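You operate a simulated robot arm through the tools that you are given. There is no shell and no other tool. Be economical: measure what you need, move in short steps, check, and stop when the job is done.

Carry out the task below with a simulated two-armed robot. There is one attempt and no reset: what you move stays moved.

TASK
Shut the loader down and stand its key in the key caddy.
Fine: lamps and beacon off and the belt lever at stop first; stop it by the key. The brake stays set.
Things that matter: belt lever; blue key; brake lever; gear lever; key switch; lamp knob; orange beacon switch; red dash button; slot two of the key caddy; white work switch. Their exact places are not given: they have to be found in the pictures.

The check looks at the end state, three seconds after you hand in, the way a careful person would. Anything else that was tipped, shoved, dropped, spilled or broken makes it a failure.

THE ROBOT
Two 7-joint arms with two-finger parallel grippers on one trunk, on a base that drives. Base frame: it is fixed to the floor where the robot stands at the start and does not move with it; the origin is under the middle of the robot, x ahead of it, y to its left, z up. Units: mm, degrees, N and s.
The left shoulder is at the start at [60, 143, 838], the right one opposite. With the tool pointing down near the work surface each hand reaches from about 100 to 640 mm from the robot's upright axis, wherever it stands, measured 20 degrees to its own side. Places, roughly: belt lever [800, 100, 700]; brake lever [1200, -500, 1000]; gear lever [1100, -300, 1000]; key switch [1000, -100, 900]; lamp knob [800, 100, 1100]; orange beacon switch [900, 0, 1100]; red dash button [1000, 0, 1000]; slot two of the key caddy [1800, -1000, 800]; white work switch [1000, 0, 1100]. Payload 1.57 kg a hand.
Tool frame (each hand has its own): the origin (TCP) lies between the finger pads and is the grasp point; the fingertips stand 30 mm ahead of it; z points along the fingers, y is the line along which they close. The gripper opens to 110 mm. The fingers are 24 mm wide and 12 mm thick; the gripper's body (48 by 112 mm) begins 78 mm behind the TCP.
Orientation is that of the tool frame in the base frame, as a unit quaternion [w, x, y, z]. With the fingers straight down and closing along the base's y, the tool's x points along the base's -x, its y along +y and its z along -z.

THE INTERFACE
- The arms move only by the tool servo_tool. It takes "left_targets", "right_targets" or both (then of equal length, played together; a hand with none holds still); each is a list of rows, each a list of 3 entries, a list of its own where there are three numbers: the closure in counts, from 0 (fully open) to 255 (shut), then the shift along the tool's x, y, z in units of 200 mm (1.0 is 200 mm), then the turn, a rotation vector about the tool's x, y, z in units of 120 degrees (1.0 is 120 degrees). In form: [[jaw, [tx, ty, tz], [wx, wy, wz]], ...]. A call has 1 to 20 rows; each row is the pose to reach, as a shift and turn from the pose commanded when the call began, along the tool's axes at that moment. A call with a number of a shift or a turn outside -1 to 1 is refused whole. Rows are played at 5 a second. More than 50 mm and 8.6 degrees between two rows, or a gripper value outside its range, and nothing of the call is played. Where a pose cannot be reached the arm comes as near as it can. A force on the tool above 40 N (or 10 N above the force at the start of the call, whichever is more), or a blocked arm, ends the call early, and 0.2 s more pass. Each finger travels about 45 mm/s and halts on what it meets, pressing with about 37 N; the grip force reading is that of the motor and also rises with nothing between the fingers. The clock runs only during rows and for 0.2 s after the last one: add rows that repeat a pose to give the fingers time. It gives the time, the measured TCP pose, the force on the tool (base axes), the opening and the grip force at its end, in the units of the frame above (readings bear some noise), with the torque about the TCP (base axes, N m) and any sound that the robot's microphone picked up, and new pictures: "views" is both (left out), scene, wrist or none (wrist: the cameras of the hands that moved).
- Cameras (640 x 400 px; columns grow to the right, rows downward): "scene" is now at [59.2, -14.2, 1470.7]; the picture's right is [-0.17, -0.98, 0.00], its down [-0.55, 0.10, -0.83] and it looks along [0.82, -0.14, -0.55] (base axes); focal length 274 px, centre (320, 200). "left" rides on the left gripper at [70, -16, -141] in its tool frame; the picture's right is [0.23, 0.97, 0.00], its down [-0.86, 0.20, -0.48] and it looks along [-0.47, 0.11, 0.88] (tool axes); focal length 222 px, centre (320, 200). "right" rides on the right gripper at [70, 16, -141] in its tool frame; the picture's right is [-0.23, 0.97, 0.00], its down [-0.86, -0.20, -0.48] and it looks along [-0.47, -0.11, 0.88] (tool axes); focal length 222 px, centre (320, 200).
- lift_body(by): slides the trunk up (or, below 0, down) by that many mm; the arms and the scene camera ride with it, the base frame stays. It gives what a move gives, with no picture.
- roll_base(legs): drives the robot by 1 to 6 legs, each [ahead, left, turn to the left] in mm, mm and degrees, along the robot's own axes; the way and the turn of a leg run together, so that a leg with both is an arc; at most 1500 mm and 180 degrees a leg. The arms and the cameras ride along, it lands a little off, and it stops where it bumps. It gives what a move gives, and a new picture of the scene camera.
- pan_tilt(pan, tilt): turns the head with the scene camera to pan (to the left, within 86 degrees either way) and tilt (down, from -29 to 69), counted from straight ahead of the robot. It gives what a move gives, and a new picture of the scene camera.
- locate(camera, pixels): for up to 12 pixels [column, row] of the newest picture of that camera ("zoom" is the newest enlarged one), the place [x, y, z] in the base frame of the surface seen there, good to about 2 mm. It takes no simulated time.
- enlarge(camera, box): a new picture of the part [left, top, right, bottom] of that camera's present view, enlarged. It takes no simulated time.
- finish_job(): hands the job in; it is judged then, once.

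Go step by step. Measure first, check grasps and placings, and put right what went wrong. The budget is 80 turns and 260 pictures, counting those below and the enlarged ones. Unless the task says otherwise, let go and move clear before handing in, and close with one line.

The tools are called after "Request:" by a JSON object that holds its "api" and its "payload". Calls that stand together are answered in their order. servo_tool: Moves the arms, as the interface text tells. Its arguments: {"type":"object","properties":{"left_targets":{"type":"array","items":{"type":"array"}},"right_targets":{"type":"array","items":{"type":"array"}},"views":{"type":"string","enum":["both","scene","wrist","none"]}},"required":[]} The other tools are called the same way: lift_body (by) slides the trunk up or down; roll_base (legs) drives the base; pan_tilt (pan, tilt) turns the head that bears the scene camera; locate (camera, pixels) gives the place of the surface under pixels of a picture; enlarge (camera, box) takes an enlarged picture of a part of a camera's view; finish_job () hands the job in.

At the start:

```text
clock: 0.0
left_ee_pos: [514.8, 186.2, 998.7]
left_orientation: [0.001, 0.0, 1.0, 0.0]
left_contact_force: [-0.1, 0.4, -0.8]
left_torque: [0.03, 0.01, 0.01]
left_grip_width: 110.0
left_grasp_force: 0.0
right_ee_pos: [497.0, -276.0, 999.6]
right_orientation: [0.0, 0.001, 1.0, 0.0]
right_contact_force: [-0.1, -0.4, 0.6]
right_torque: [0.04, -0.01, -0.01]
right_grip_width: 110.0
right_grasp_force: 0.0
trunk travel left (down, up): [-437.0, 153.0]
robot x, y, heading: [2.2, 1.9, -0.2]
head pan, tilt: [-9.9, 33.6]
```

scene: 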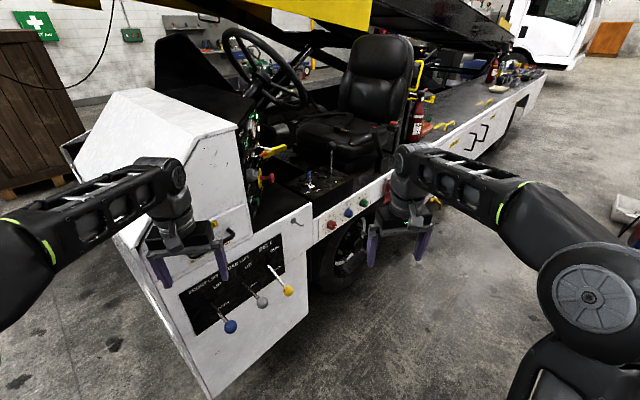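
right: 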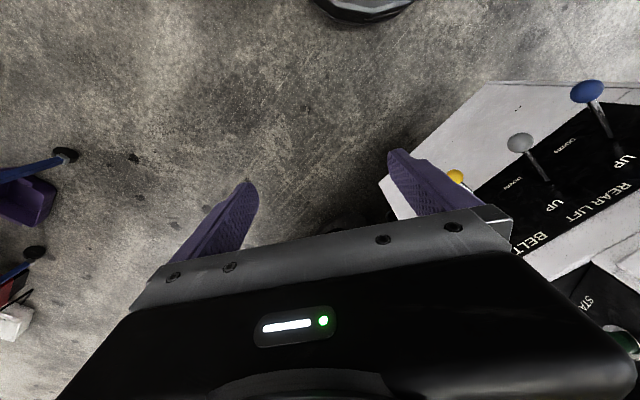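
left: 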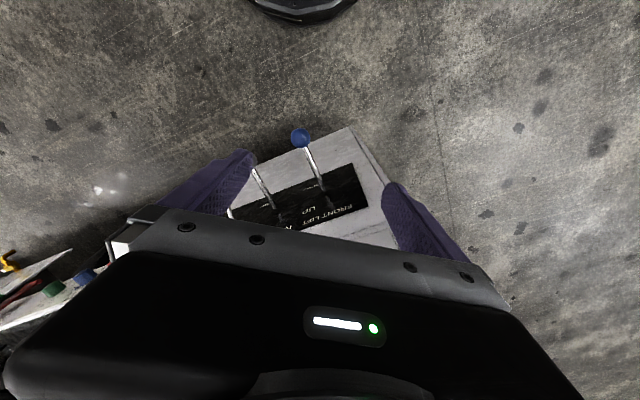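

The scene shows the belt loader with three levers (blue, grey, yellow around (260,300)) and the dash at (265,170). I'll enlarge these first.

Request:
{"api": "enlarge", "payload": {"camera": "scene", "box": [220, 90, 380, 220]}}

Request:
{"api": "enlarge", "payload": {"camera": "scene", "box": [180, 210, 340, 340]}}

Request:
{"api": "enlarge", "payload": {"camera": "scene", "box": [400, 40, 560, 150]}}

```text
3.08 times, centred on (300, 155) of scene
```

zoom: 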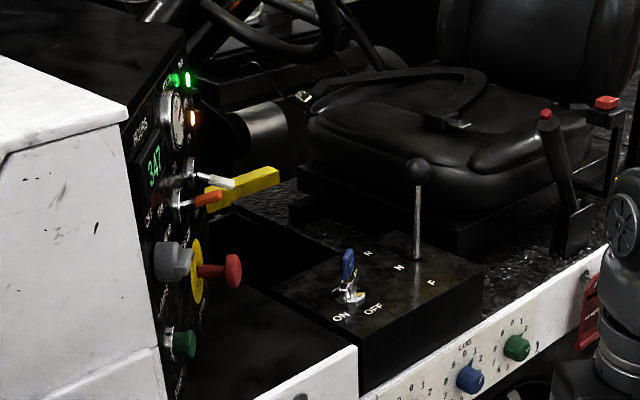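

```text
3.08 times, centred on (260, 275) of scene
```

zoom: 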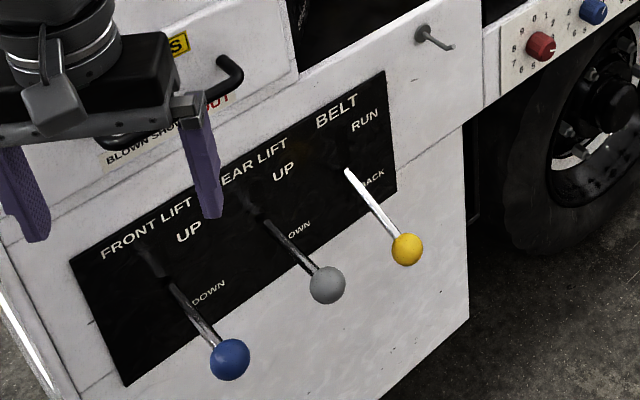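

```text
3.64 times, centred on (480, 95) of scene
```

zoom: 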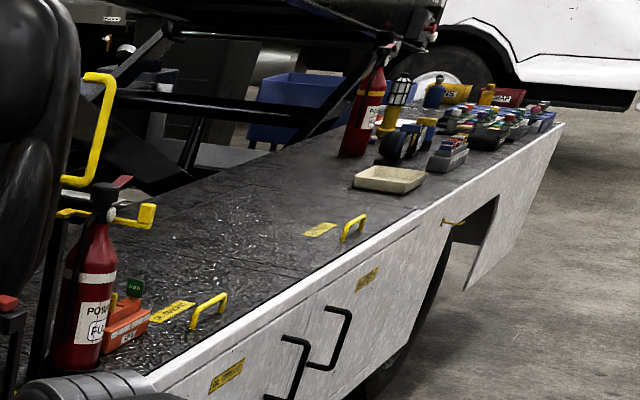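

The yellow knob belongs to the belt lever, the blue key sits in the console, the beacon/work toggles and the lamp knob are on the dash, and an orange caddy is at zoom (125,320). I'll locate these.

Request:
{"api": "locate", "payload": {"camera": "zoom", "pixels": [[125, 310], [125, 335], [135, 285], [105, 345], [150, 320], [205, 330], [85, 270]]}}

Request:
{"api": "locate", "payload": {"camera": "scene", "pixels": [[287, 290], [262, 302], [230, 326], [272, 266], [309, 174], [309, 186], [324, 153], [275, 178], [263, 175], [270, 156], [275, 152], [300, 222]]}}

Request:
{"api": "enlarge", "payload": {"camera": "scene", "box": [235, 100, 305, 200]}}

Request:
{"api": "enlarge", "payload": {"camera": "scene", "box": [410, 95, 460, 145]}}

```text
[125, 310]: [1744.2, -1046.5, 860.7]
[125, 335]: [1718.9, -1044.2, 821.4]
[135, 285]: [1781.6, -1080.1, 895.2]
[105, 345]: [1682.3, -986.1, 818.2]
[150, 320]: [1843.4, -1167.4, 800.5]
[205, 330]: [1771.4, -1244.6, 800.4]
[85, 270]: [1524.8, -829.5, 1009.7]
```

```text
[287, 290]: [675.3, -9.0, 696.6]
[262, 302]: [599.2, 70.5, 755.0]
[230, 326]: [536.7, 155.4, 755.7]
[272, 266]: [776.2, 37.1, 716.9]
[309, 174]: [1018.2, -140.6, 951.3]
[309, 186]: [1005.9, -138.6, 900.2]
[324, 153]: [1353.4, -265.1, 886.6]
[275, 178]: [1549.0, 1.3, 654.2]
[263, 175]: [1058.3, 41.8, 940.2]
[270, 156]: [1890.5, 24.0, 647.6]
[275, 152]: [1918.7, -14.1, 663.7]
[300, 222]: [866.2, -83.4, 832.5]
```

```text
4.00 times, centred on (270, 150) of scene
```

zoom: 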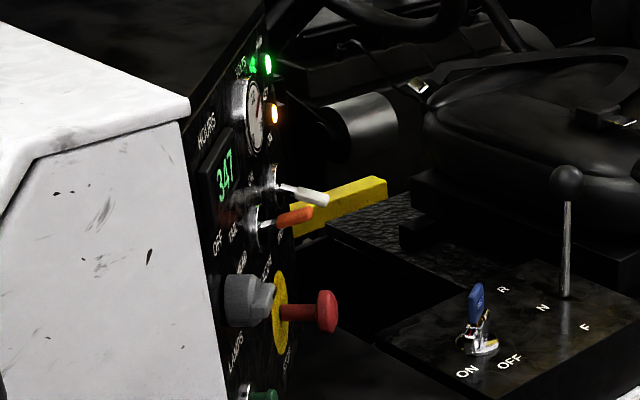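

```text
8.00 times, centred on (435, 120) of scene
```

zoom: 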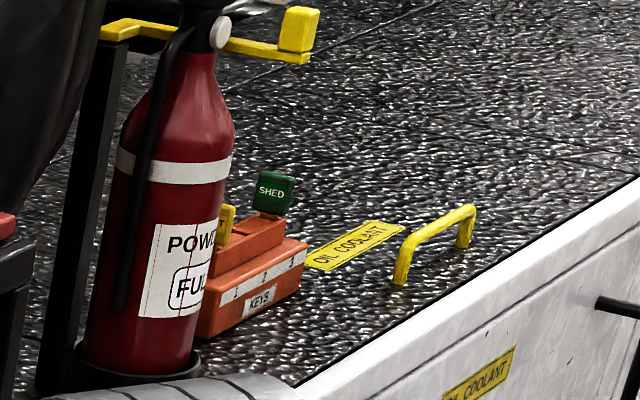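

The caddy has slot 1 (yellow key), slot 3 (green key), and slot 2 between them looks empty. I need the vehicle's geometry to plan base poses.

Request:
{"api": "locate", "payload": {"camera": "scene", "pixels": [[312, 225], [312, 205], [350, 200], [385, 180], [440, 142], [520, 90], [306, 310], [205, 390], [333, 222], [348, 212], [361, 203], [300, 170]]}}

Request:
{"api": "pan_tilt", "payload": {"pan": -5, "tilt": 55}}

```text
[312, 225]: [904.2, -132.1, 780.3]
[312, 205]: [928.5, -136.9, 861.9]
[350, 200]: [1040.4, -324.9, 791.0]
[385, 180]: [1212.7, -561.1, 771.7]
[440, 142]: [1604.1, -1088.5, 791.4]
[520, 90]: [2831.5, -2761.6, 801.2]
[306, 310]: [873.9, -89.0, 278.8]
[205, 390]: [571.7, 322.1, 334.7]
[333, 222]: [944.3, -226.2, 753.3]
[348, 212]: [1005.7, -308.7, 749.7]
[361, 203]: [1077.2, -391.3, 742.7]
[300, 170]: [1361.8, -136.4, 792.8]
```

```text
clock: 0.8
left_ee_pos: [514.4, 186.3, 999.1]
left_orientation: [0.0, 0.0, 1.0, 0.0]
left_contact_force: [-0.7, 0.5, 0.0]
left_torque: [0.01, 0.0, 0.0]
left_grip_width: 109.9
left_grasp_force: 0.0
right_ee_pos: [495.8, -276.3, 1000.2]
right_orientation: [0.001, 0.0, 1.0, 0.001]
right_contact_force: [0.1, 0.3, 0.2]
right_torque: [0.04, 0.0, -0.02]
right_grip_width: 109.9
right_grasp_force: 0.1
trunk travel left (down, up): [-437.0, 153.0]
robot x, y, heading: [-1.7, 0.8, -0.1]
head pan, tilt: [-5.0, 55.0]
```

scene: 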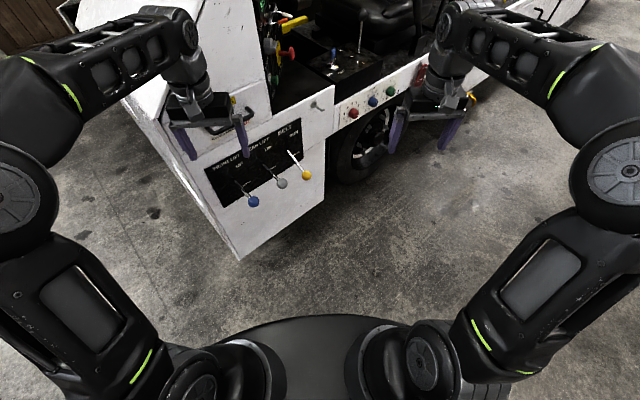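

The wall runs along (0.59,-0.81); the robot can nearly reach the belt lever now. Looking closer at the lever panel and other items from this view.

Request:
{"api": "enlarge", "payload": {"camera": "scene", "box": [230, 105, 330, 215]}}

Request:
{"api": "locate", "payload": {"camera": "zoom", "pixels": [[395, 254], [303, 278], [180, 350]]}}

Request:
{"api": "locate", "payload": {"camera": "scene", "pixels": [[306, 174], [281, 183], [253, 201], [330, 315], [285, 157]]}}

Request:
{"api": "enlarge", "payload": {"camera": "scene", "box": [250, 0, 350, 90]}}

```text
3.64 times, centred on (280, 160) of scene
```

zoom: 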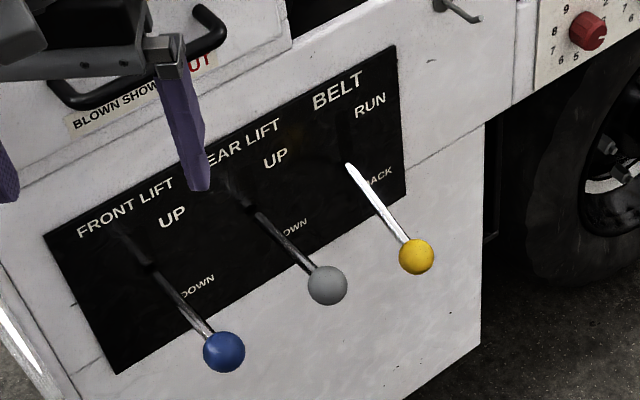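

```text
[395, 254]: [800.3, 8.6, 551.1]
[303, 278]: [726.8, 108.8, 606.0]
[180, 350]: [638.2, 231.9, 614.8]
```

```text
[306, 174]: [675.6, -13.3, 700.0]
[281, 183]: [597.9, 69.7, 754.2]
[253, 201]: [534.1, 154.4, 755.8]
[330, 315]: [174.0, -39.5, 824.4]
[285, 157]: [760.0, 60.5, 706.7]
```

```text
4.44 times, centred on (300, 45) of scene
```

zoom: 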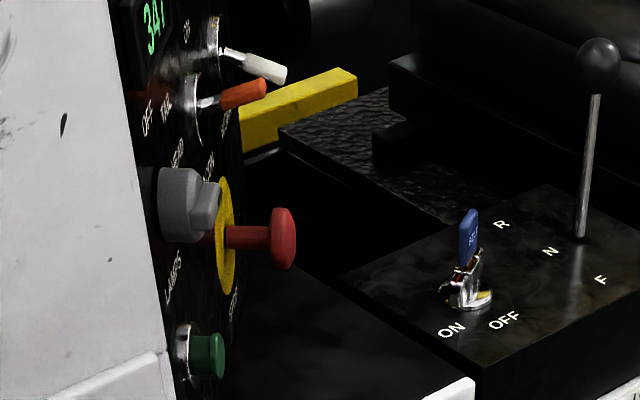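

Request:
{"api": "locate", "payload": {"camera": "scene", "pixels": [[293.7, 133.9], [296.5, 154.5], [287.7, 150.4], [267.6, 148.5], [271.8, 167.7], [289, 152], [295, 160]]}}

Request:
{"api": "enlarge", "payload": {"camera": "right", "box": [440, 60, 640, 260]}}

Request:
{"api": "locate", "payload": {"camera": "right", "pixels": [[455, 177], [520, 143], [587, 91], [547, 180], [613, 136], [620, 162], [558, 206]]}}

```text
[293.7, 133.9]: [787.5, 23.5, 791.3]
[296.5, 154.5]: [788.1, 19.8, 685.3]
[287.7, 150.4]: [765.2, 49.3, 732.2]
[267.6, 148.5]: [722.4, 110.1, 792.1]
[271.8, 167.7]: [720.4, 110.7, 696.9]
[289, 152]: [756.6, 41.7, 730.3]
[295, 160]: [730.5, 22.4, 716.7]
```

```text
2.00 times, centred on (540, 160) of right
```

zoom: 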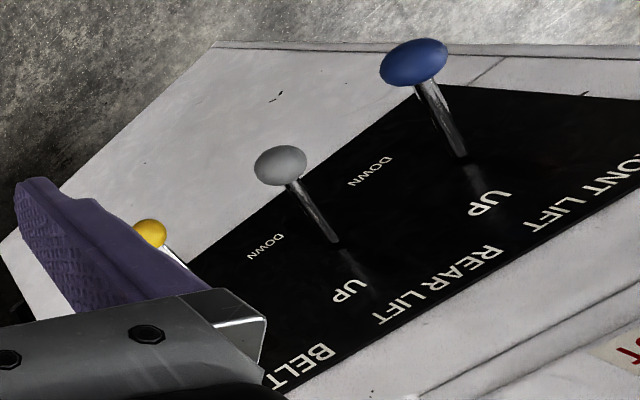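

```text
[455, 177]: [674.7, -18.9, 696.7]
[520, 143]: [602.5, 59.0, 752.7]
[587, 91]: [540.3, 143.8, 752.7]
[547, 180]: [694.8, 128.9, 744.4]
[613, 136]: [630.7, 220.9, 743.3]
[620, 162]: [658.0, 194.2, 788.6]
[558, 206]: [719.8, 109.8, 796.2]
```

The belt knob (676,-13,700) sits ~55 mm lower than its neutral neighbours (z 755), so it is in BACK; mid-height is stop. I'll turn to face the machine's side squarely and slide right along it.

Request:
{"api": "roll_base", "payload": {"legs": [[0, 0, 36], [20, -600, 0]]}}

Request:
{"api": "pan_tilt", "payload": {"pan": 15, "tilt": 40}}

```text
clock: 6.0
left_ee_pos: [674.3, -18.0, 999.5]
left_orientation: [-0.001, -0.311, 0.95, 0.001]
left_contact_force: [0.5, -0.8, 0.4]
left_torque: [0.04, 0.03, -0.04]
left_grip_width: 110.3
left_grasp_force: 0.2
right_ee_pos: [934.2, -400.6, 999.3]
right_orientation: [0.0, -0.311, 0.951, 0.0]
right_contact_force: [0.0, -1.4, 0.3]
right_torque: [-0.02, 0.02, 0.01]
right_grip_width: 110.0
right_grasp_force: 0.1
trunk travel left (down, up): [-437.0, 153.0]
robot x, y, heading: [365.8, -470.8, 36.3]
head pan, tilt: [-5.0, 55.0]
```

scene: 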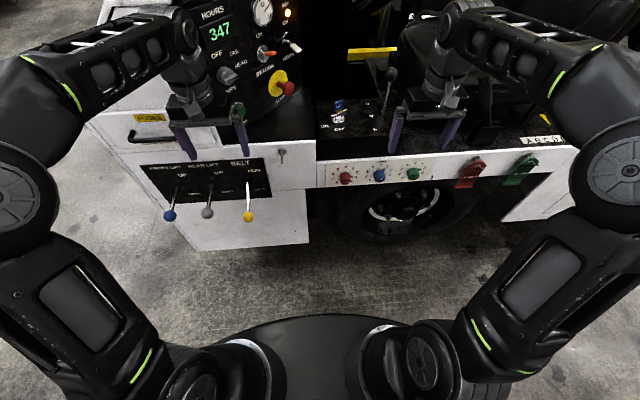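

```text
clock: 6.8
left_ee_pos: [673.7, -17.2, 999.4]
left_orientation: [-0.001, -0.312, 0.95, 0.0]
left_contact_force: [0.5, -0.3, 0.4]
left_torque: [-0.04, -0.04, -0.01]
left_grip_width: 110.1
left_grasp_force: 0.1
right_ee_pos: [934.8, -400.1, 999.8]
right_orientation: [0.0, -0.311, 0.95, 0.0]
right_contact_force: [-0.3, -0.6, -0.3]
right_torque: [-0.01, 0.0, -0.01]
right_grip_width: 109.7
right_grasp_force: 0.0
trunk travel left (down, up): [-437.0, 153.0]
robot x, y, heading: [369.8, -470.7, 36.2]
head pan, tilt: [15.0, 40.0]
```

scene: 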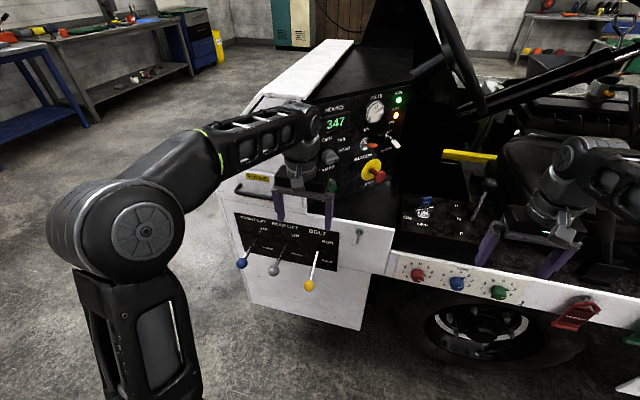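

Now the dash is visible around (365,140) and the lever panel around (285,245). Enlarging both.

Request:
{"api": "enlarge", "payload": {"camera": "scene", "box": [310, 80, 430, 200]}}

Request:
{"api": "locate", "payload": {"camera": "zoom", "pixels": [[180, 255], [175, 260], [290, 220], [320, 215], [380, 205], [355, 305], [300, 290], [180, 160], [390, 110]]}}

Request:
{"api": "enlarge", "payload": {"camera": "scene", "box": [230, 200, 350, 300]}}

Request:
{"api": "locate", "payload": {"camera": "scene", "pixels": [[310, 286], [274, 270], [242, 263], [317, 258], [425, 203], [423, 216], [330, 160], [370, 147], [397, 144], [382, 177], [490, 184], [359, 236]]}}

Request:
{"api": "enlarge", "payload": {"camera": "scene", "box": [390, 160, 510, 260]}}

```text
3.33 times, centred on (370, 140) of scene
```

zoom: 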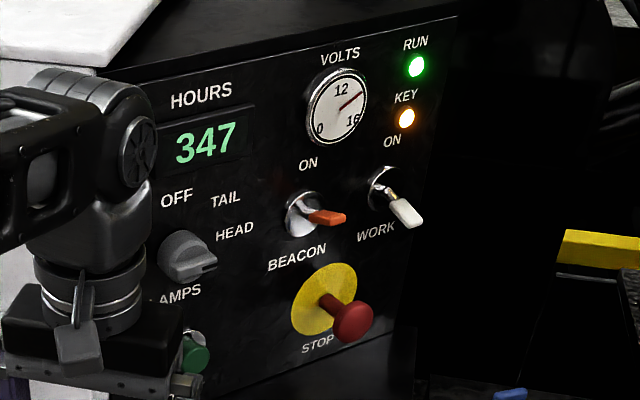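

```text
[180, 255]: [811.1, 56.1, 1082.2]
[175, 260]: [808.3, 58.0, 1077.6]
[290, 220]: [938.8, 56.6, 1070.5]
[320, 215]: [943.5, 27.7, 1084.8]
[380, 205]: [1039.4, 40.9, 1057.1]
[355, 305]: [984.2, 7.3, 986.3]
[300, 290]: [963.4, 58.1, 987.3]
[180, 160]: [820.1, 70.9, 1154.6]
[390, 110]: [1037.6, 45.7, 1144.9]
```

```text
4.00 times, centred on (290, 250) of scene
```

zoom: 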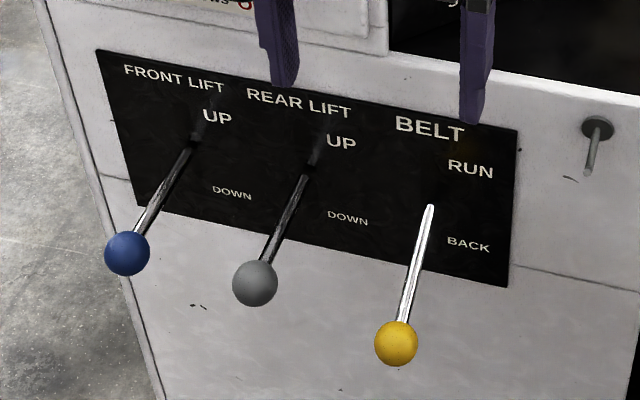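

```text
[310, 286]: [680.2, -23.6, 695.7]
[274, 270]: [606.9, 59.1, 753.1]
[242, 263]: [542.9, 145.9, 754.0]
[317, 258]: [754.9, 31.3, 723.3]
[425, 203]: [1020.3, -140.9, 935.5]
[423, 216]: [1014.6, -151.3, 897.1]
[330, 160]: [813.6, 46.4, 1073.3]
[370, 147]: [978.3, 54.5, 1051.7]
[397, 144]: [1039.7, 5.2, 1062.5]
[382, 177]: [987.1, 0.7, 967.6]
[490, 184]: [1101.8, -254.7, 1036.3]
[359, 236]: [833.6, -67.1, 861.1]
```

```text
4.00 times, centred on (450, 210) of scene
```

zoom: 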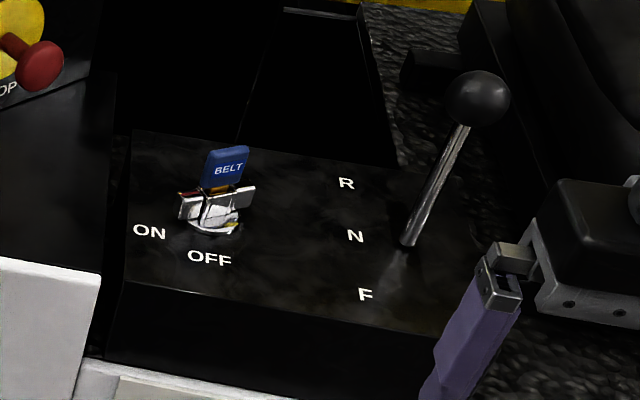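

Lamp knob points near HEAD, toggles' state to be confirmed; the belt knob centre is about (684,-16,687), straight below the left hand. I'll lower the left hand over it with the jaw partly closed.

Request:
{"api": "servo_tool", "payload": {"left_targets": [[70, [-0.02, -0.01, 0.2], [0, 0, 0]], [70, [-0.04, -0.02, 0.4], [0, 0, 0]], [70, [-0.043, -0.025, 0.6], [0, 0, 0]], [70, [-0.043, -0.025, 0.8], [0, 0, 0]], [70, [-0.043, -0.025, 1.0], [0, 0, 0]], [70, [-0.043, -0.025, 1.0], [0, 0, 0]]]}}

```text
clock: 8.2
left_ee_pos: [682.6, -15.4, 798.5]
left_orientation: [0.0, -0.311, 0.95, 0.0]
left_contact_force: [-0.9, -0.4, -0.5]
left_torque: [0.0, 0.01, 0.0]
left_grip_width: 79.8
left_grasp_force: 0.0
right_ee_pos: [933.1, -400.1, 999.4]
right_orientation: [0.0, -0.312, 0.95, -0.001]
right_contact_force: [-0.3, -0.5, 0.2]
right_torque: [0.01, 0.01, 0.02]
right_grip_width: 110.0
right_grasp_force: 0.1
trunk travel left (down, up): [-437.0, 153.0]
robot x, y, heading: [370.7, -470.6, 36.3]
head pan, tilt: [15.0, 40.0]
```

scene: 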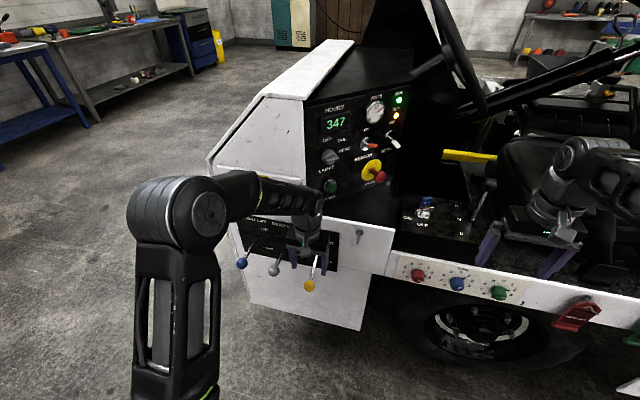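
left: 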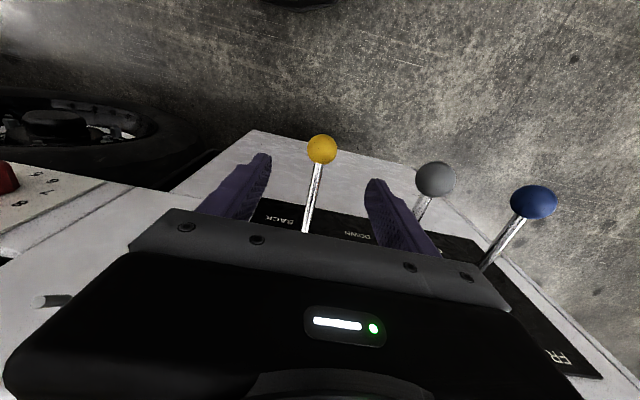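

The fingers straddle the yellow knob. Lowering on to it, closing.

Request:
{"api": "servo_tool", "payload": {"left_targets": [[70, [0, 0, 0.2], [0, 0, 0]], [70, [0, 0, 0.4], [0, 0, 0]], [70, [0, 0, 0.54], [0, 0, 0]], [70, [0, 0, 0.54], [0, 0, 0]], [255, [0, 0, 0.54], [0, 0, 0]], [255, [0, 0, 0.54], [0, 0, 0]], [255, [0, 0, 0.54], [0, 0, 0]], [255, [0, 0, 0.54], [0, 0, 0]], [255, [0, 0, 0.54], [0, 0, 0]]]}}

Request:
{"api": "enlarge", "payload": {"camera": "scene", "box": [310, 80, 420, 210]}}

Request:
{"api": "locate", "payload": {"camera": "scene", "pixels": [[345, 100], [345, 130], [345, 180], [400, 160], [400, 90], [318, 175]]}}

```text
clock: 10.2
left_ee_pos: [680.4, -14.4, 692.8]
left_orientation: [0.0, -0.313, 0.95, 0.002]
left_contact_force: [-9.0, 14.0, 2.8]
left_torque: [0.4, 0.12, 0.17]
left_grip_width: 35.8
left_grasp_force: 35.8
right_ee_pos: [932.0, -399.0, 1000.0]
right_orientation: [0.0, -0.311, 0.95, -0.001]
right_contact_force: [-0.1, 0.1, 0.2]
right_torque: [0.02, -0.02, 0.02]
right_grip_width: 110.0
right_grasp_force: 0.0
trunk travel left (down, up): [-437.0, 153.0]
robot x, y, heading: [370.1, -469.9, 36.3]
head pan, tilt: [15.0, 40.0]
```

scene: 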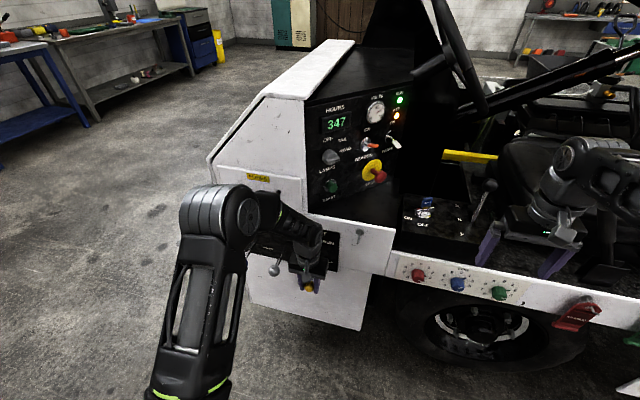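
left: 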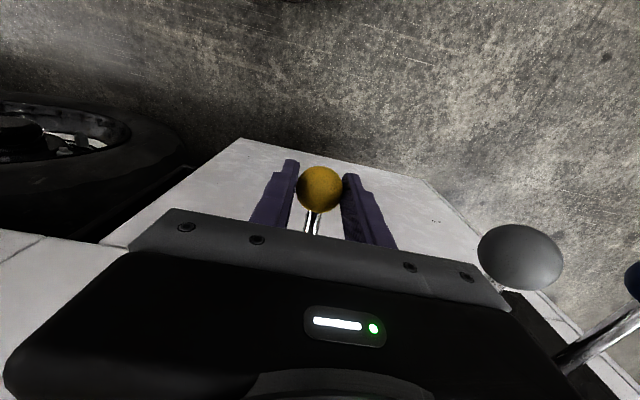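

```text
3.08 times, centred on (365, 145) of scene
```

zoom: 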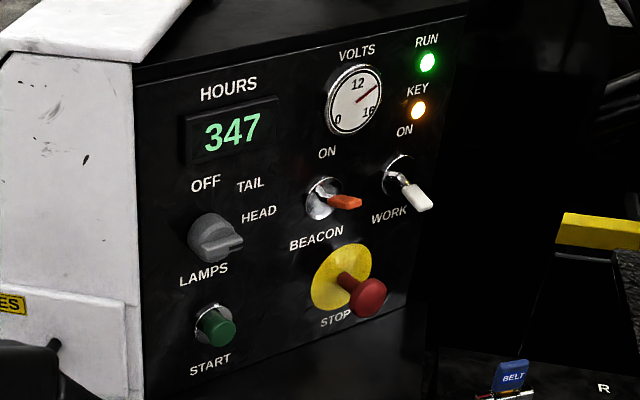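

```text
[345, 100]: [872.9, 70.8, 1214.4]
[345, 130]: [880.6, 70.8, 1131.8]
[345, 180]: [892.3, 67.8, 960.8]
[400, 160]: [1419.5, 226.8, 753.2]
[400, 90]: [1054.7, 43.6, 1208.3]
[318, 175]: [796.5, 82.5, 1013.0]
```

The knob is gripped (35.8 mm). Lifting it along its arc by 59 mm to the middle.

Request:
{"api": "servo_tool", "payload": {"left_targets": [[255, [0.015, 0, -0.035], [0, 0, 0]], [255, [0.027, 0, -0.071], [0, 0, 0]], [255, [0.039, 0, -0.107], [0, 0, 0]], [255, [0.047, 0, -0.144], [0, 0, 0]], [255, [0.054, 0, -0.181], [0, 0, 0]], [255, [0.059, 0, -0.219], [0, 0, 0]], [255, [0.062, 0, -0.257], [0, 0, 0]], [255, [0.063, 0, -0.295], [0, 0, 0]], [255, [0.063, 0, -0.295], [0, 0, 0]]]}}

Request:
{"api": "enlarge", "payload": {"camera": "scene", "box": [240, 200, 360, 320]}}

```text
clock: 12.2
left_ee_pos: [671.3, -22.1, 748.5]
left_orientation: [-0.002, -0.312, 0.95, -0.001]
left_contact_force: [-20.8, 15.6, -6.6]
left_torque: [-0.5, 1.18, 0.11]
left_grip_width: 35.6
left_grasp_force: 42.1
right_ee_pos: [932.0, -399.3, 1000.2]
right_orientation: [0.0, -0.312, 0.95, -0.001]
right_contact_force: [0.4, 0.2, -0.5]
right_torque: [-0.01, -0.03, 0.03]
right_grip_width: 110.1
right_grasp_force: 0.0
trunk travel left (down, up): [-437.0, 153.0]
robot x, y, heading: [368.5, -466.3, 36.2]
head pan, tilt: [15.0, 40.0]
```

scene: 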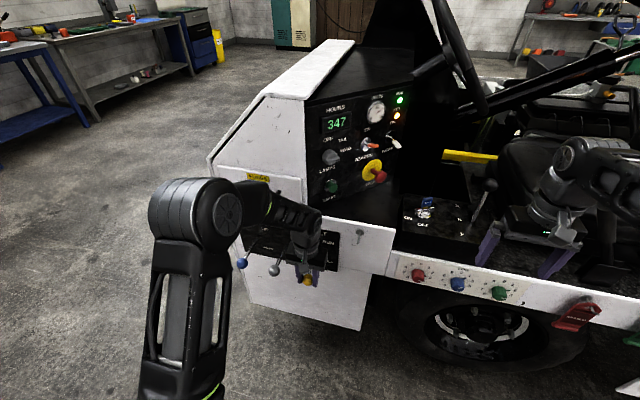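
left: 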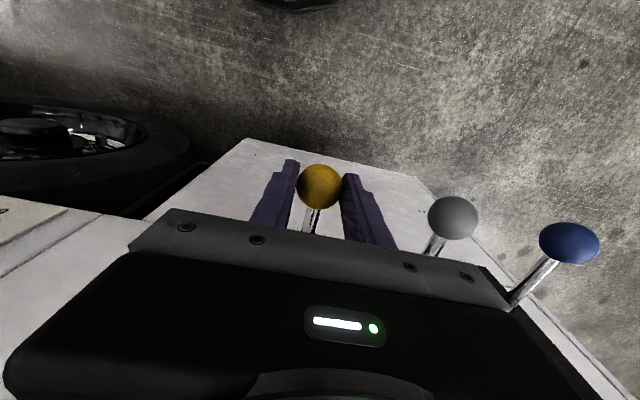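

```text
3.33 times, centred on (300, 260) of scene
```

zoom: 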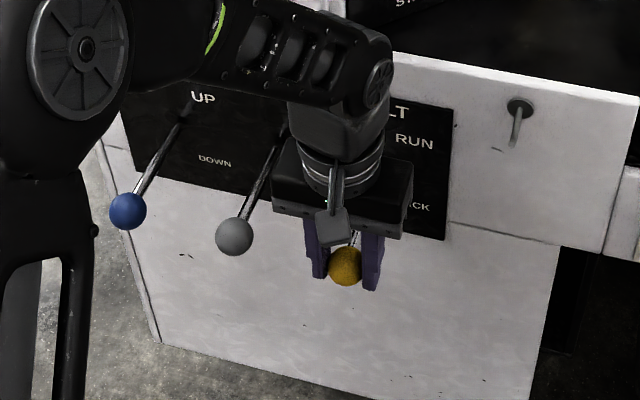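

The knob looks level with the grey and blue ones. Releasing and rising to check it.

Request:
{"api": "servo_tool", "payload": {"left_targets": [[70, [0, 0, 0], [0, 0, 0]], [70, [0, 0, 0], [0, 0, 0]], [70, [0, 0, 0], [0, 0, 0]], [70, [0, 0, -0.2], [0, 0, 0]], [70, [0, 0, -0.4], [0, 0, 0]], [70, [0, 0, -0.6], [0, 0, 0]], [70, [0, 0, -0.8], [0, 0, 0]]], "views": "both"}}

Request:
{"api": "enlarge", "payload": {"camera": "scene", "box": [240, 200, 360, 320]}}

```text
clock: 13.8
left_ee_pos: [675.2, -24.5, 911.5]
left_orientation: [0.001, -0.311, 0.95, 0.0]
left_contact_force: [-0.1, 0.0, 0.8]
left_torque: [-0.01, -0.01, 0.02]
left_grip_width: 79.8
left_grasp_force: 0.1
right_ee_pos: [933.7, -400.1, 998.6]
right_orientation: [0.001, -0.311, 0.95, 0.0]
right_contact_force: [-0.1, -0.6, 0.8]
right_torque: [0.02, -0.02, -0.03]
right_grip_width: 110.1
right_grasp_force: 0.1
trunk travel left (down, up): [-437.0, 153.0]
robot x, y, heading: [369.1, -469.8, 36.3]
head pan, tilt: [15.0, 40.0]
```

scene: 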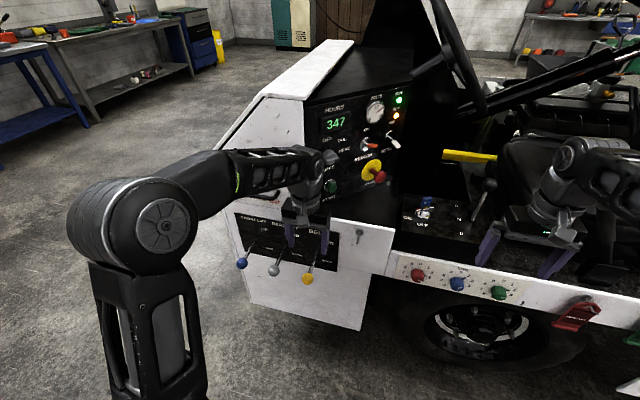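
left: 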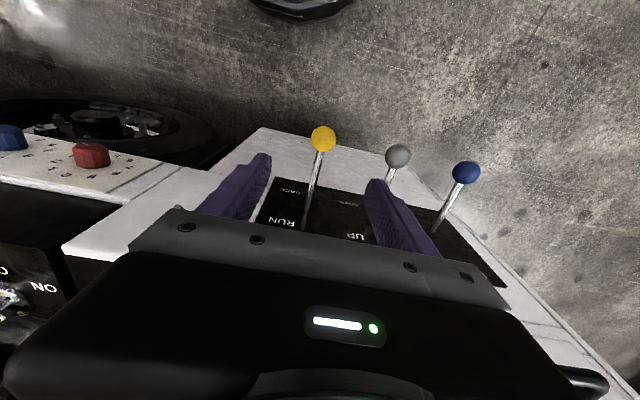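

```text
3.33 times, centred on (300, 260) of scene
```

zoom: 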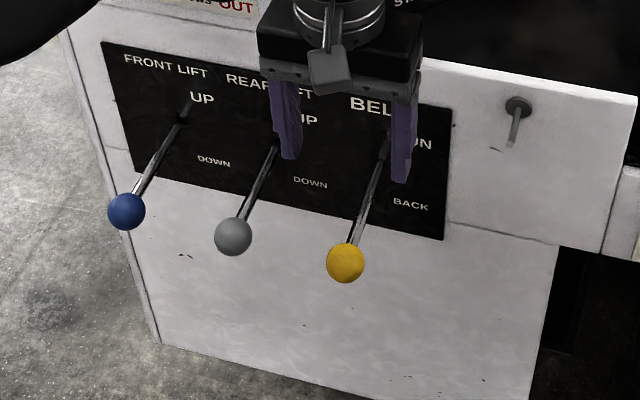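

The belt lever is now parallel to its neighbours (zoom (345,262)). Next the dash: measure knob and toggles precisely.

Request:
{"api": "enlarge", "payload": {"camera": "scene", "box": [350, 115, 410, 165]}}

Request:
{"api": "enlarge", "payload": {"camera": "scene", "box": [310, 125, 370, 180]}}

Request:
{"api": "locate", "payload": {"camera": "scene", "pixels": [[307, 279], [274, 270], [332, 155], [330, 158], [367, 140], [376, 147], [390, 138], [396, 145], [371, 143], [340, 130]]}}

```text
8.00 times, centred on (380, 140) of scene
```

zoom: 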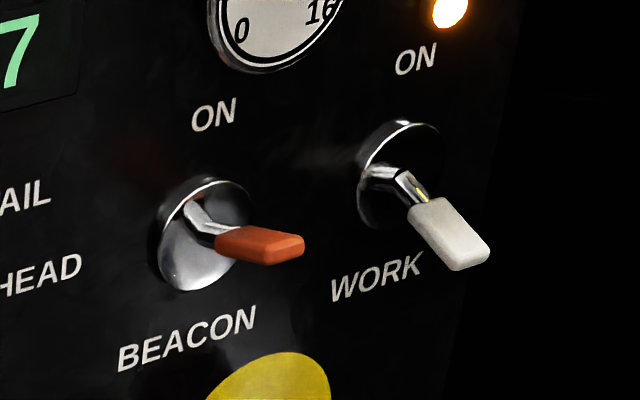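

```text
7.27 times, centred on (340, 152) of scene
```

zoom: 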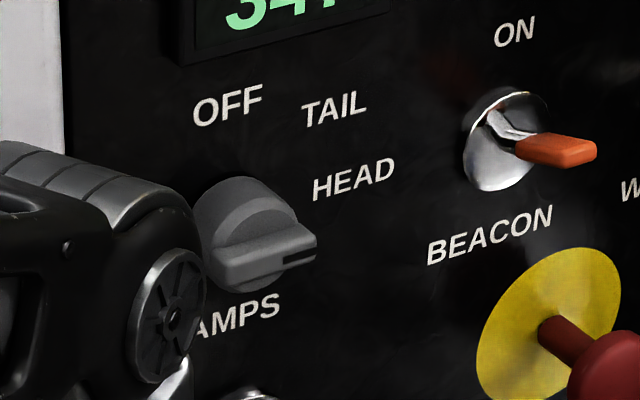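

```text
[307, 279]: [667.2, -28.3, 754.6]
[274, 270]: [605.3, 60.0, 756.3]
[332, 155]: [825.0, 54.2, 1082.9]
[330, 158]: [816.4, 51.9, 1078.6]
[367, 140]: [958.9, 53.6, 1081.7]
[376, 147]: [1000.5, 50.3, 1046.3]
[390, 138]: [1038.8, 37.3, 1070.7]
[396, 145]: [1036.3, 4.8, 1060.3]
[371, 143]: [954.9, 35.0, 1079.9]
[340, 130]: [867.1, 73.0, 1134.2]
```

Request:
{"api": "locate", "payload": {"camera": "zoom", "pixels": [[495, 115], [515, 145], [560, 148], [585, 152], [490, 175], [507, 100], [310, 245], [300, 258], [240, 200], [215, 260], [255, 225], [380, 150]]}}

Request:
{"api": "enlarge", "payload": {"camera": "scene", "box": [380, 125, 410, 155]}}

Request:
{"api": "locate", "payload": {"camera": "zoom", "pixels": [[170, 150], [250, 200], [320, 280], [390, 340], [130, 230]]}}

```text
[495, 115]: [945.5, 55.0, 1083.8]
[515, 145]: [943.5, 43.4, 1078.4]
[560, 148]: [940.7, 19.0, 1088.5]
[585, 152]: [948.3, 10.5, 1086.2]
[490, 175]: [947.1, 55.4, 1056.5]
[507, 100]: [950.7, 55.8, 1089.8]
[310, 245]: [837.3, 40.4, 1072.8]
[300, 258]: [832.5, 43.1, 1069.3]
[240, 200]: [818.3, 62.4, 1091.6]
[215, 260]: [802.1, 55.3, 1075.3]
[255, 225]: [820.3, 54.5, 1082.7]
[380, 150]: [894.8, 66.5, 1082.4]
```

```text
13.33 times, centred on (395, 140) of scene
```

zoom: 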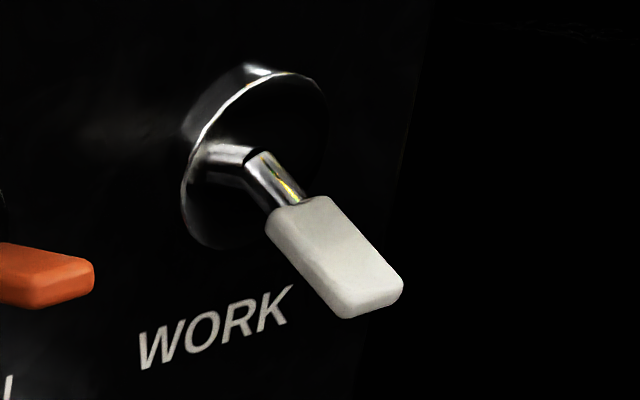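

```text
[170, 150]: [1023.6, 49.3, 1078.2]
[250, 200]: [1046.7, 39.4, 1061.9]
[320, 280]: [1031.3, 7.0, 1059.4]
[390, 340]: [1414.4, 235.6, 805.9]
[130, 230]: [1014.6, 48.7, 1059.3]
```

Orange tip (945,10,1086) is raised above its base (z 1073), so beacon is ON; the white tip (1031,7,1059) is down, so work is off; lamp knob points to HEAD. I'll pull the hands back, then drive 150 mm nearer.

Request:
{"api": "servo_tool", "payload": {"left_targets": [[70, [0.2, 0, -0.1], [0, 0, 0]], [70, [0.4, 0, -0.2], [0, 0, 0]], [70, [0.6, 0, -0.3], [0, 0, 0]], [70, [0.75, 0, -0.4], [0, 0, 0]]], "right_targets": [[70, [0.2, 0, 0], [0, 0, 0]], [70, [0.4, 0, 0], [0, 0, 0]], [70, [0.6, 0, 0], [0, 0, 0]], [70, [0.75, 0, 0], [0, 0, 0]]], "views": "none"}}

Request:
{"api": "roll_base", "payload": {"legs": [[150, 0, 0]]}}

```text
clock: 14.8
left_ee_pos: [552.6, -113.8, 993.9]
left_orientation: [0.001, -0.31, 0.951, 0.0]
left_contact_force: [0.4, 0.0, -0.3]
left_torque: [0.02, -0.04, 0.0]
left_grip_width: 79.6
left_grasp_force: 0.1
right_ee_pos: [811.4, -489.7, 1000.5]
right_orientation: [0.0, -0.311, 0.95, 0.0]
right_contact_force: [-0.1, -0.4, -0.5]
right_torque: [0.02, 0.02, 0.02]
right_grip_width: 79.7
right_grasp_force: 0.1
trunk travel left (down, up): [-437.0, 153.0]
robot x, y, heading: [368.1, -471.5, 36.3]
head pan, tilt: [15.0, 40.0]
```

```text
clock: 16.1
left_ee_pos: [673.9, -25.1, 992.5]
left_orientation: [0.0, -0.311, 0.95, 0.0]
left_contact_force: [0.1, 0.9, -0.4]
left_torque: [0.01, 0.0, 0.02]
left_grip_width: 79.9
left_grasp_force: 0.1
right_ee_pos: [933.1, -399.9, 999.5]
right_orientation: [-0.001, -0.311, 0.95, 0.0]
right_contact_force: [0.3, -0.7, 0.8]
right_torque: [0.02, 0.03, -0.02]
right_grip_width: 80.0
right_grasp_force: 0.1
trunk travel left (down, up): [-437.0, 153.0]
robot x, y, heading: [492.0, -385.7, 36.5]
head pan, tilt: [15.0, 40.0]
```

scene: 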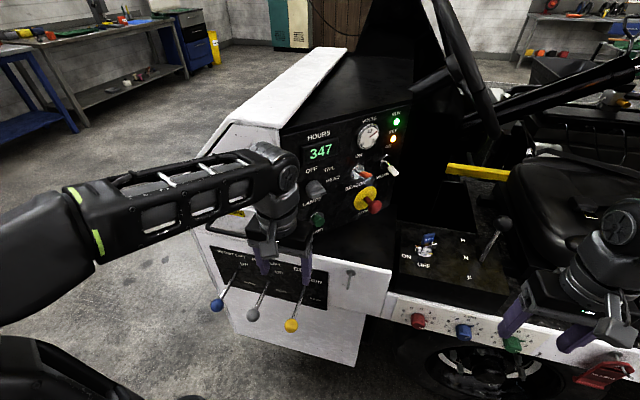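

Now I'll lift the trunk 100 mm and swing the right hand to point at the dash (tool z along (0.15,0.99,0)).

Request:
{"api": "lift_body", "payload": {"by": 100}}

Request:
{"api": "servo_tool", "payload": {"right_targets": [[255, [-0.051, 0.066, 0], [-0.0244, -0.059, -0.0244]], [255, [-0.102, 0.132, 0], [-0.0488, -0.118, -0.0488]], [255, [-0.153, 0.198, 0], [-0.0733, -0.177, -0.0733]], [255, [-0.204, 0.263, 0], [-0.0977, -0.236, -0.0977]], [255, [-0.255, 0.329, 0], [-0.122, -0.295, -0.122]], [255, [-0.306, 0.395, 0], [-0.1465, -0.354, -0.1465]], [255, [-0.358, 0.461, 0], [-0.171, -0.413, -0.171]], [255, [-0.409, 0.527, 0], [-0.195, -0.472, -0.195]], [255, [-0.46, 0.593, 0], [-0.22, -0.531, -0.22]], [255, [-0.511, 0.658, 0], [-0.244, -0.59, -0.244]], [255, [-0.562, 0.724, 0], [-0.2686, -0.649, -0.2686]], [255, [-0.613, 0.79, 0], [-0.293, -0.7076, -0.293]], [255, [-0.613, 0.79, 0], [-0.293, -0.7076, -0.293]]]}}

```text
clock: 17.5
left_ee_pos: [674.8, -25.7, 1093.5]
left_orientation: [0.0, -0.312, 0.95, 0.0]
left_contact_force: [0.5, 0.3, 1.0]
left_torque: [0.01, 0.0, 0.03]
left_grip_width: 79.7
left_grasp_force: 0.1
right_ee_pos: [931.6, -399.8, 1099.0]
right_orientation: [0.0, -0.312, 0.95, 0.0]
right_contact_force: [0.3, -0.1, 0.0]
right_torque: [-0.02, -0.02, -0.01]
right_grip_width: 79.9
right_grasp_force: 0.1
trunk travel left (down, up): [-537.0, 53.0]
robot x, y, heading: [487.6, -382.8, 36.2]
head pan, tilt: [15.0, 40.0]
```

```text
clock: 20.3
left_ee_pos: [672.5, -25.1, 1093.8]
left_orientation: [0.0, -0.312, 0.95, 0.0]
left_contact_force: [0.2, 0.4, -0.4]
left_torque: [0.02, -0.02, -0.02]
left_grip_width: 79.7
left_grasp_force: 0.0
right_ee_pos: [937.0, -200.2, 1099.1]
right_orientation: [0.536, -0.461, 0.536, 0.461]
right_contact_force: [-0.5, 0.1, 0.2]
right_torque: [-0.01, -0.03, 0.0]
right_grip_width: 0.0
right_grasp_force: 21.2
right hand out of reach, approached as far as the arm can: row 9, 10, 11
trunk travel left (down, up): [-537.0, 53.0]
robot x, y, heading: [491.1, -383.4, 36.4]
head pan, tilt: [15.0, 40.0]
```

scene: 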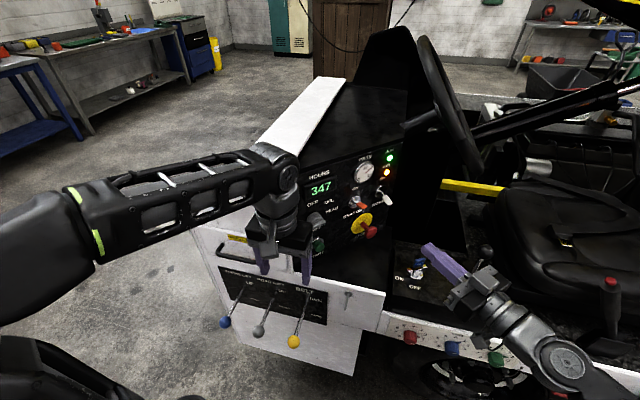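
right: 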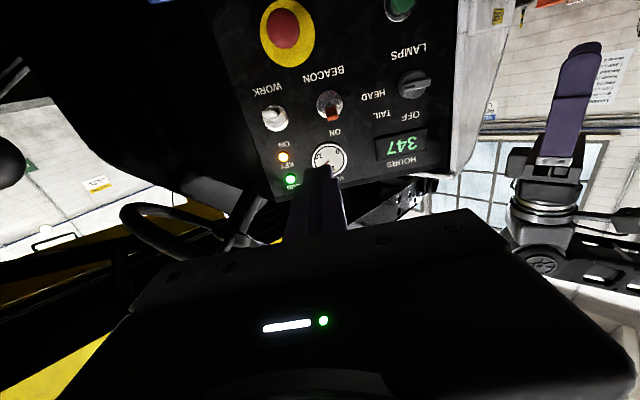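

Orientation is right and the dash is in view of the right wrist camera. Advance closed fingertips to just above the orange toggle tip.

Request:
{"api": "servo_tool", "payload": {"right_targets": [[255, [-0.065, 0.03, 0.2], [0, 0, 0]], [255, [-0.065, 0.06, 0.4], [0, 0, 0]], [255, [-0.065, 0.09, 0.6], [0, 0, 0]], [255, [-0.065, 0.12, 0.8], [0, 0, 0]], [255, [-0.065, 0.12, 0.93], [0, 0, 0]], [255, [-0.065, 0.12, 0.93], [0, 0, 0]]]}}

Request:
{"api": "enlarge", "payload": {"camera": "scene", "box": [320, 150, 420, 250]}}

Request:
{"api": "enlarge", "payload": {"camera": "right", "box": [250, 80, 410, 240]}}

```text
clock: 21.7
left_ee_pos: [674.2, -25.8, 1093.4]
left_orientation: [0.0, -0.311, 0.95, -0.001]
left_contact_force: [-0.4, 0.3, -0.7]
left_torque: [0.0, 0.0, -0.01]
left_grip_width: 79.9
left_grasp_force: 0.1
right_ee_pos: [941.1, -14.6, 1113.1]
right_orientation: [0.537, -0.461, 0.536, 0.46]
right_contact_force: [0.3, 0.3, 0.0]
right_torque: [0.02, -0.01, 0.01]
right_grip_width: 0.0
right_grasp_force: 20.8
trunk travel left (down, up): [-537.0, 53.0]
robot x, y, heading: [486.3, -383.2, 36.0]
head pan, tilt: [15.0, 40.0]
```

scene: 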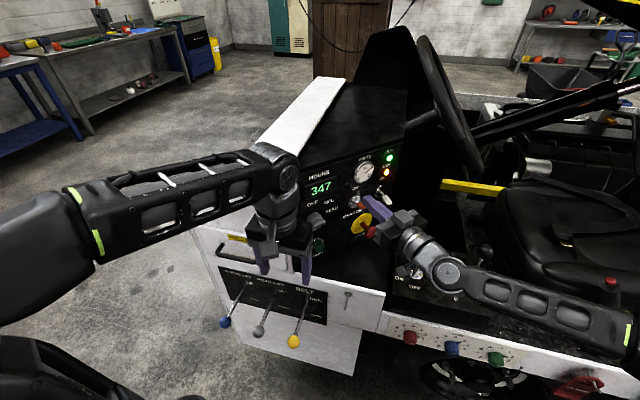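
right: 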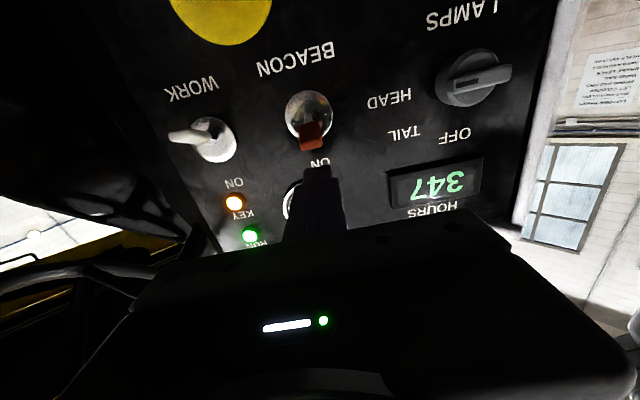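

```text
4.00 times, centred on (370, 200) of scene
```

zoom: 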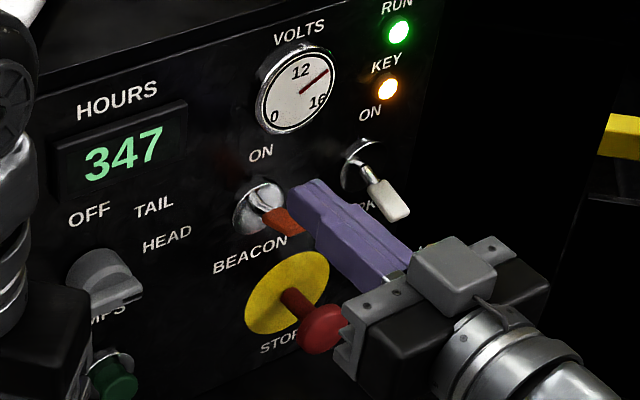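

```text
2.50 times, centred on (330, 160) of right
```

zoom: 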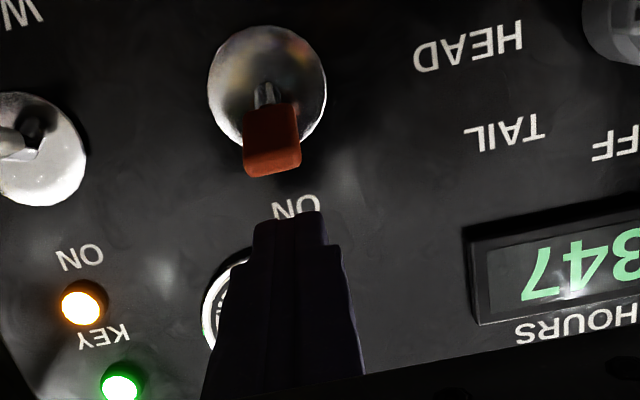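

Fingers are aligned over the toggle. Advance 10 mm and press down.

Request:
{"api": "servo_tool", "payload": {"right_targets": [[255, [0, 0.01, 0.05], [0, 0, 0]], [255, [0.06, 0.01, 0.05], [0, 0, 0]], [255, [0.12, 0.01, 0.05], [0, 0, 0]], [255, [0.16, 0.01, 0.05], [0, 0, 0]], [255, [0.2, 0.01, 0.05], [0, 0, 0]], [255, [0.2, 0.01, 0.05], [0, 0, 0]]]}}

Request:
{"api": "enlarge", "payload": {"camera": "right", "box": [250, 80, 410, 240]}}

```text
clock: 23.1
left_ee_pos: [673.0, -25.8, 1094.6]
left_orientation: [0.001, -0.311, 0.95, 0.0]
left_contact_force: [-0.3, 0.2, 0.9]
left_torque: [0.02, -0.01, 0.02]
left_grip_width: 79.8
left_grasp_force: 0.0
right_ee_pos: [940.1, -3.9, 1075.0]
right_orientation: [0.539, -0.459, 0.535, 0.461]
right_contact_force: [0.0, 0.0, 18.8]
right_torque: [0.5, -0.04, 0.0]
right_grip_width: 0.2
right_grasp_force: 21.6
trunk travel left (down, up): [-537.0, 53.0]
robot x, y, heading: [486.3, -384.2, 36.3]
head pan, tilt: [15.0, 40.0]
```

scene: 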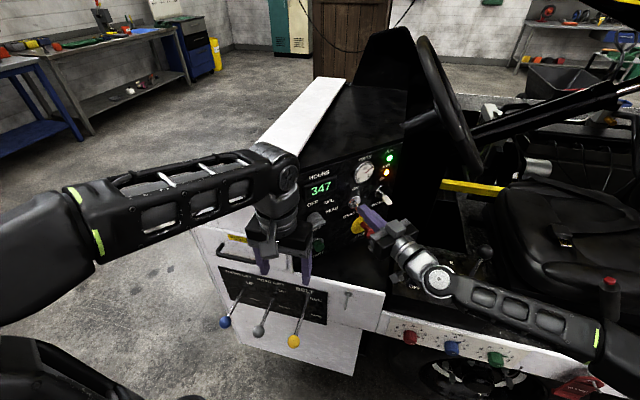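
right: 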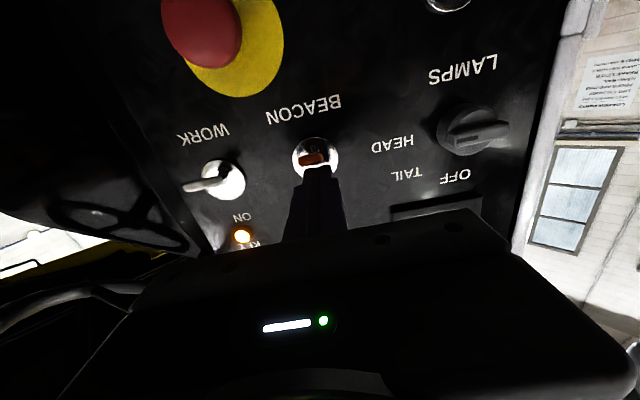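

```text
2.50 times, centred on (330, 160) of right
```

zoom: 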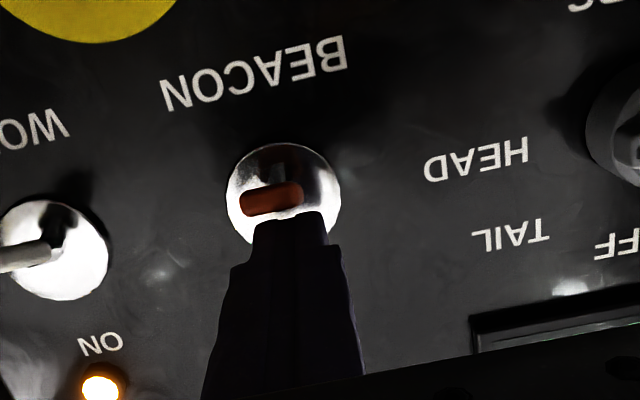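

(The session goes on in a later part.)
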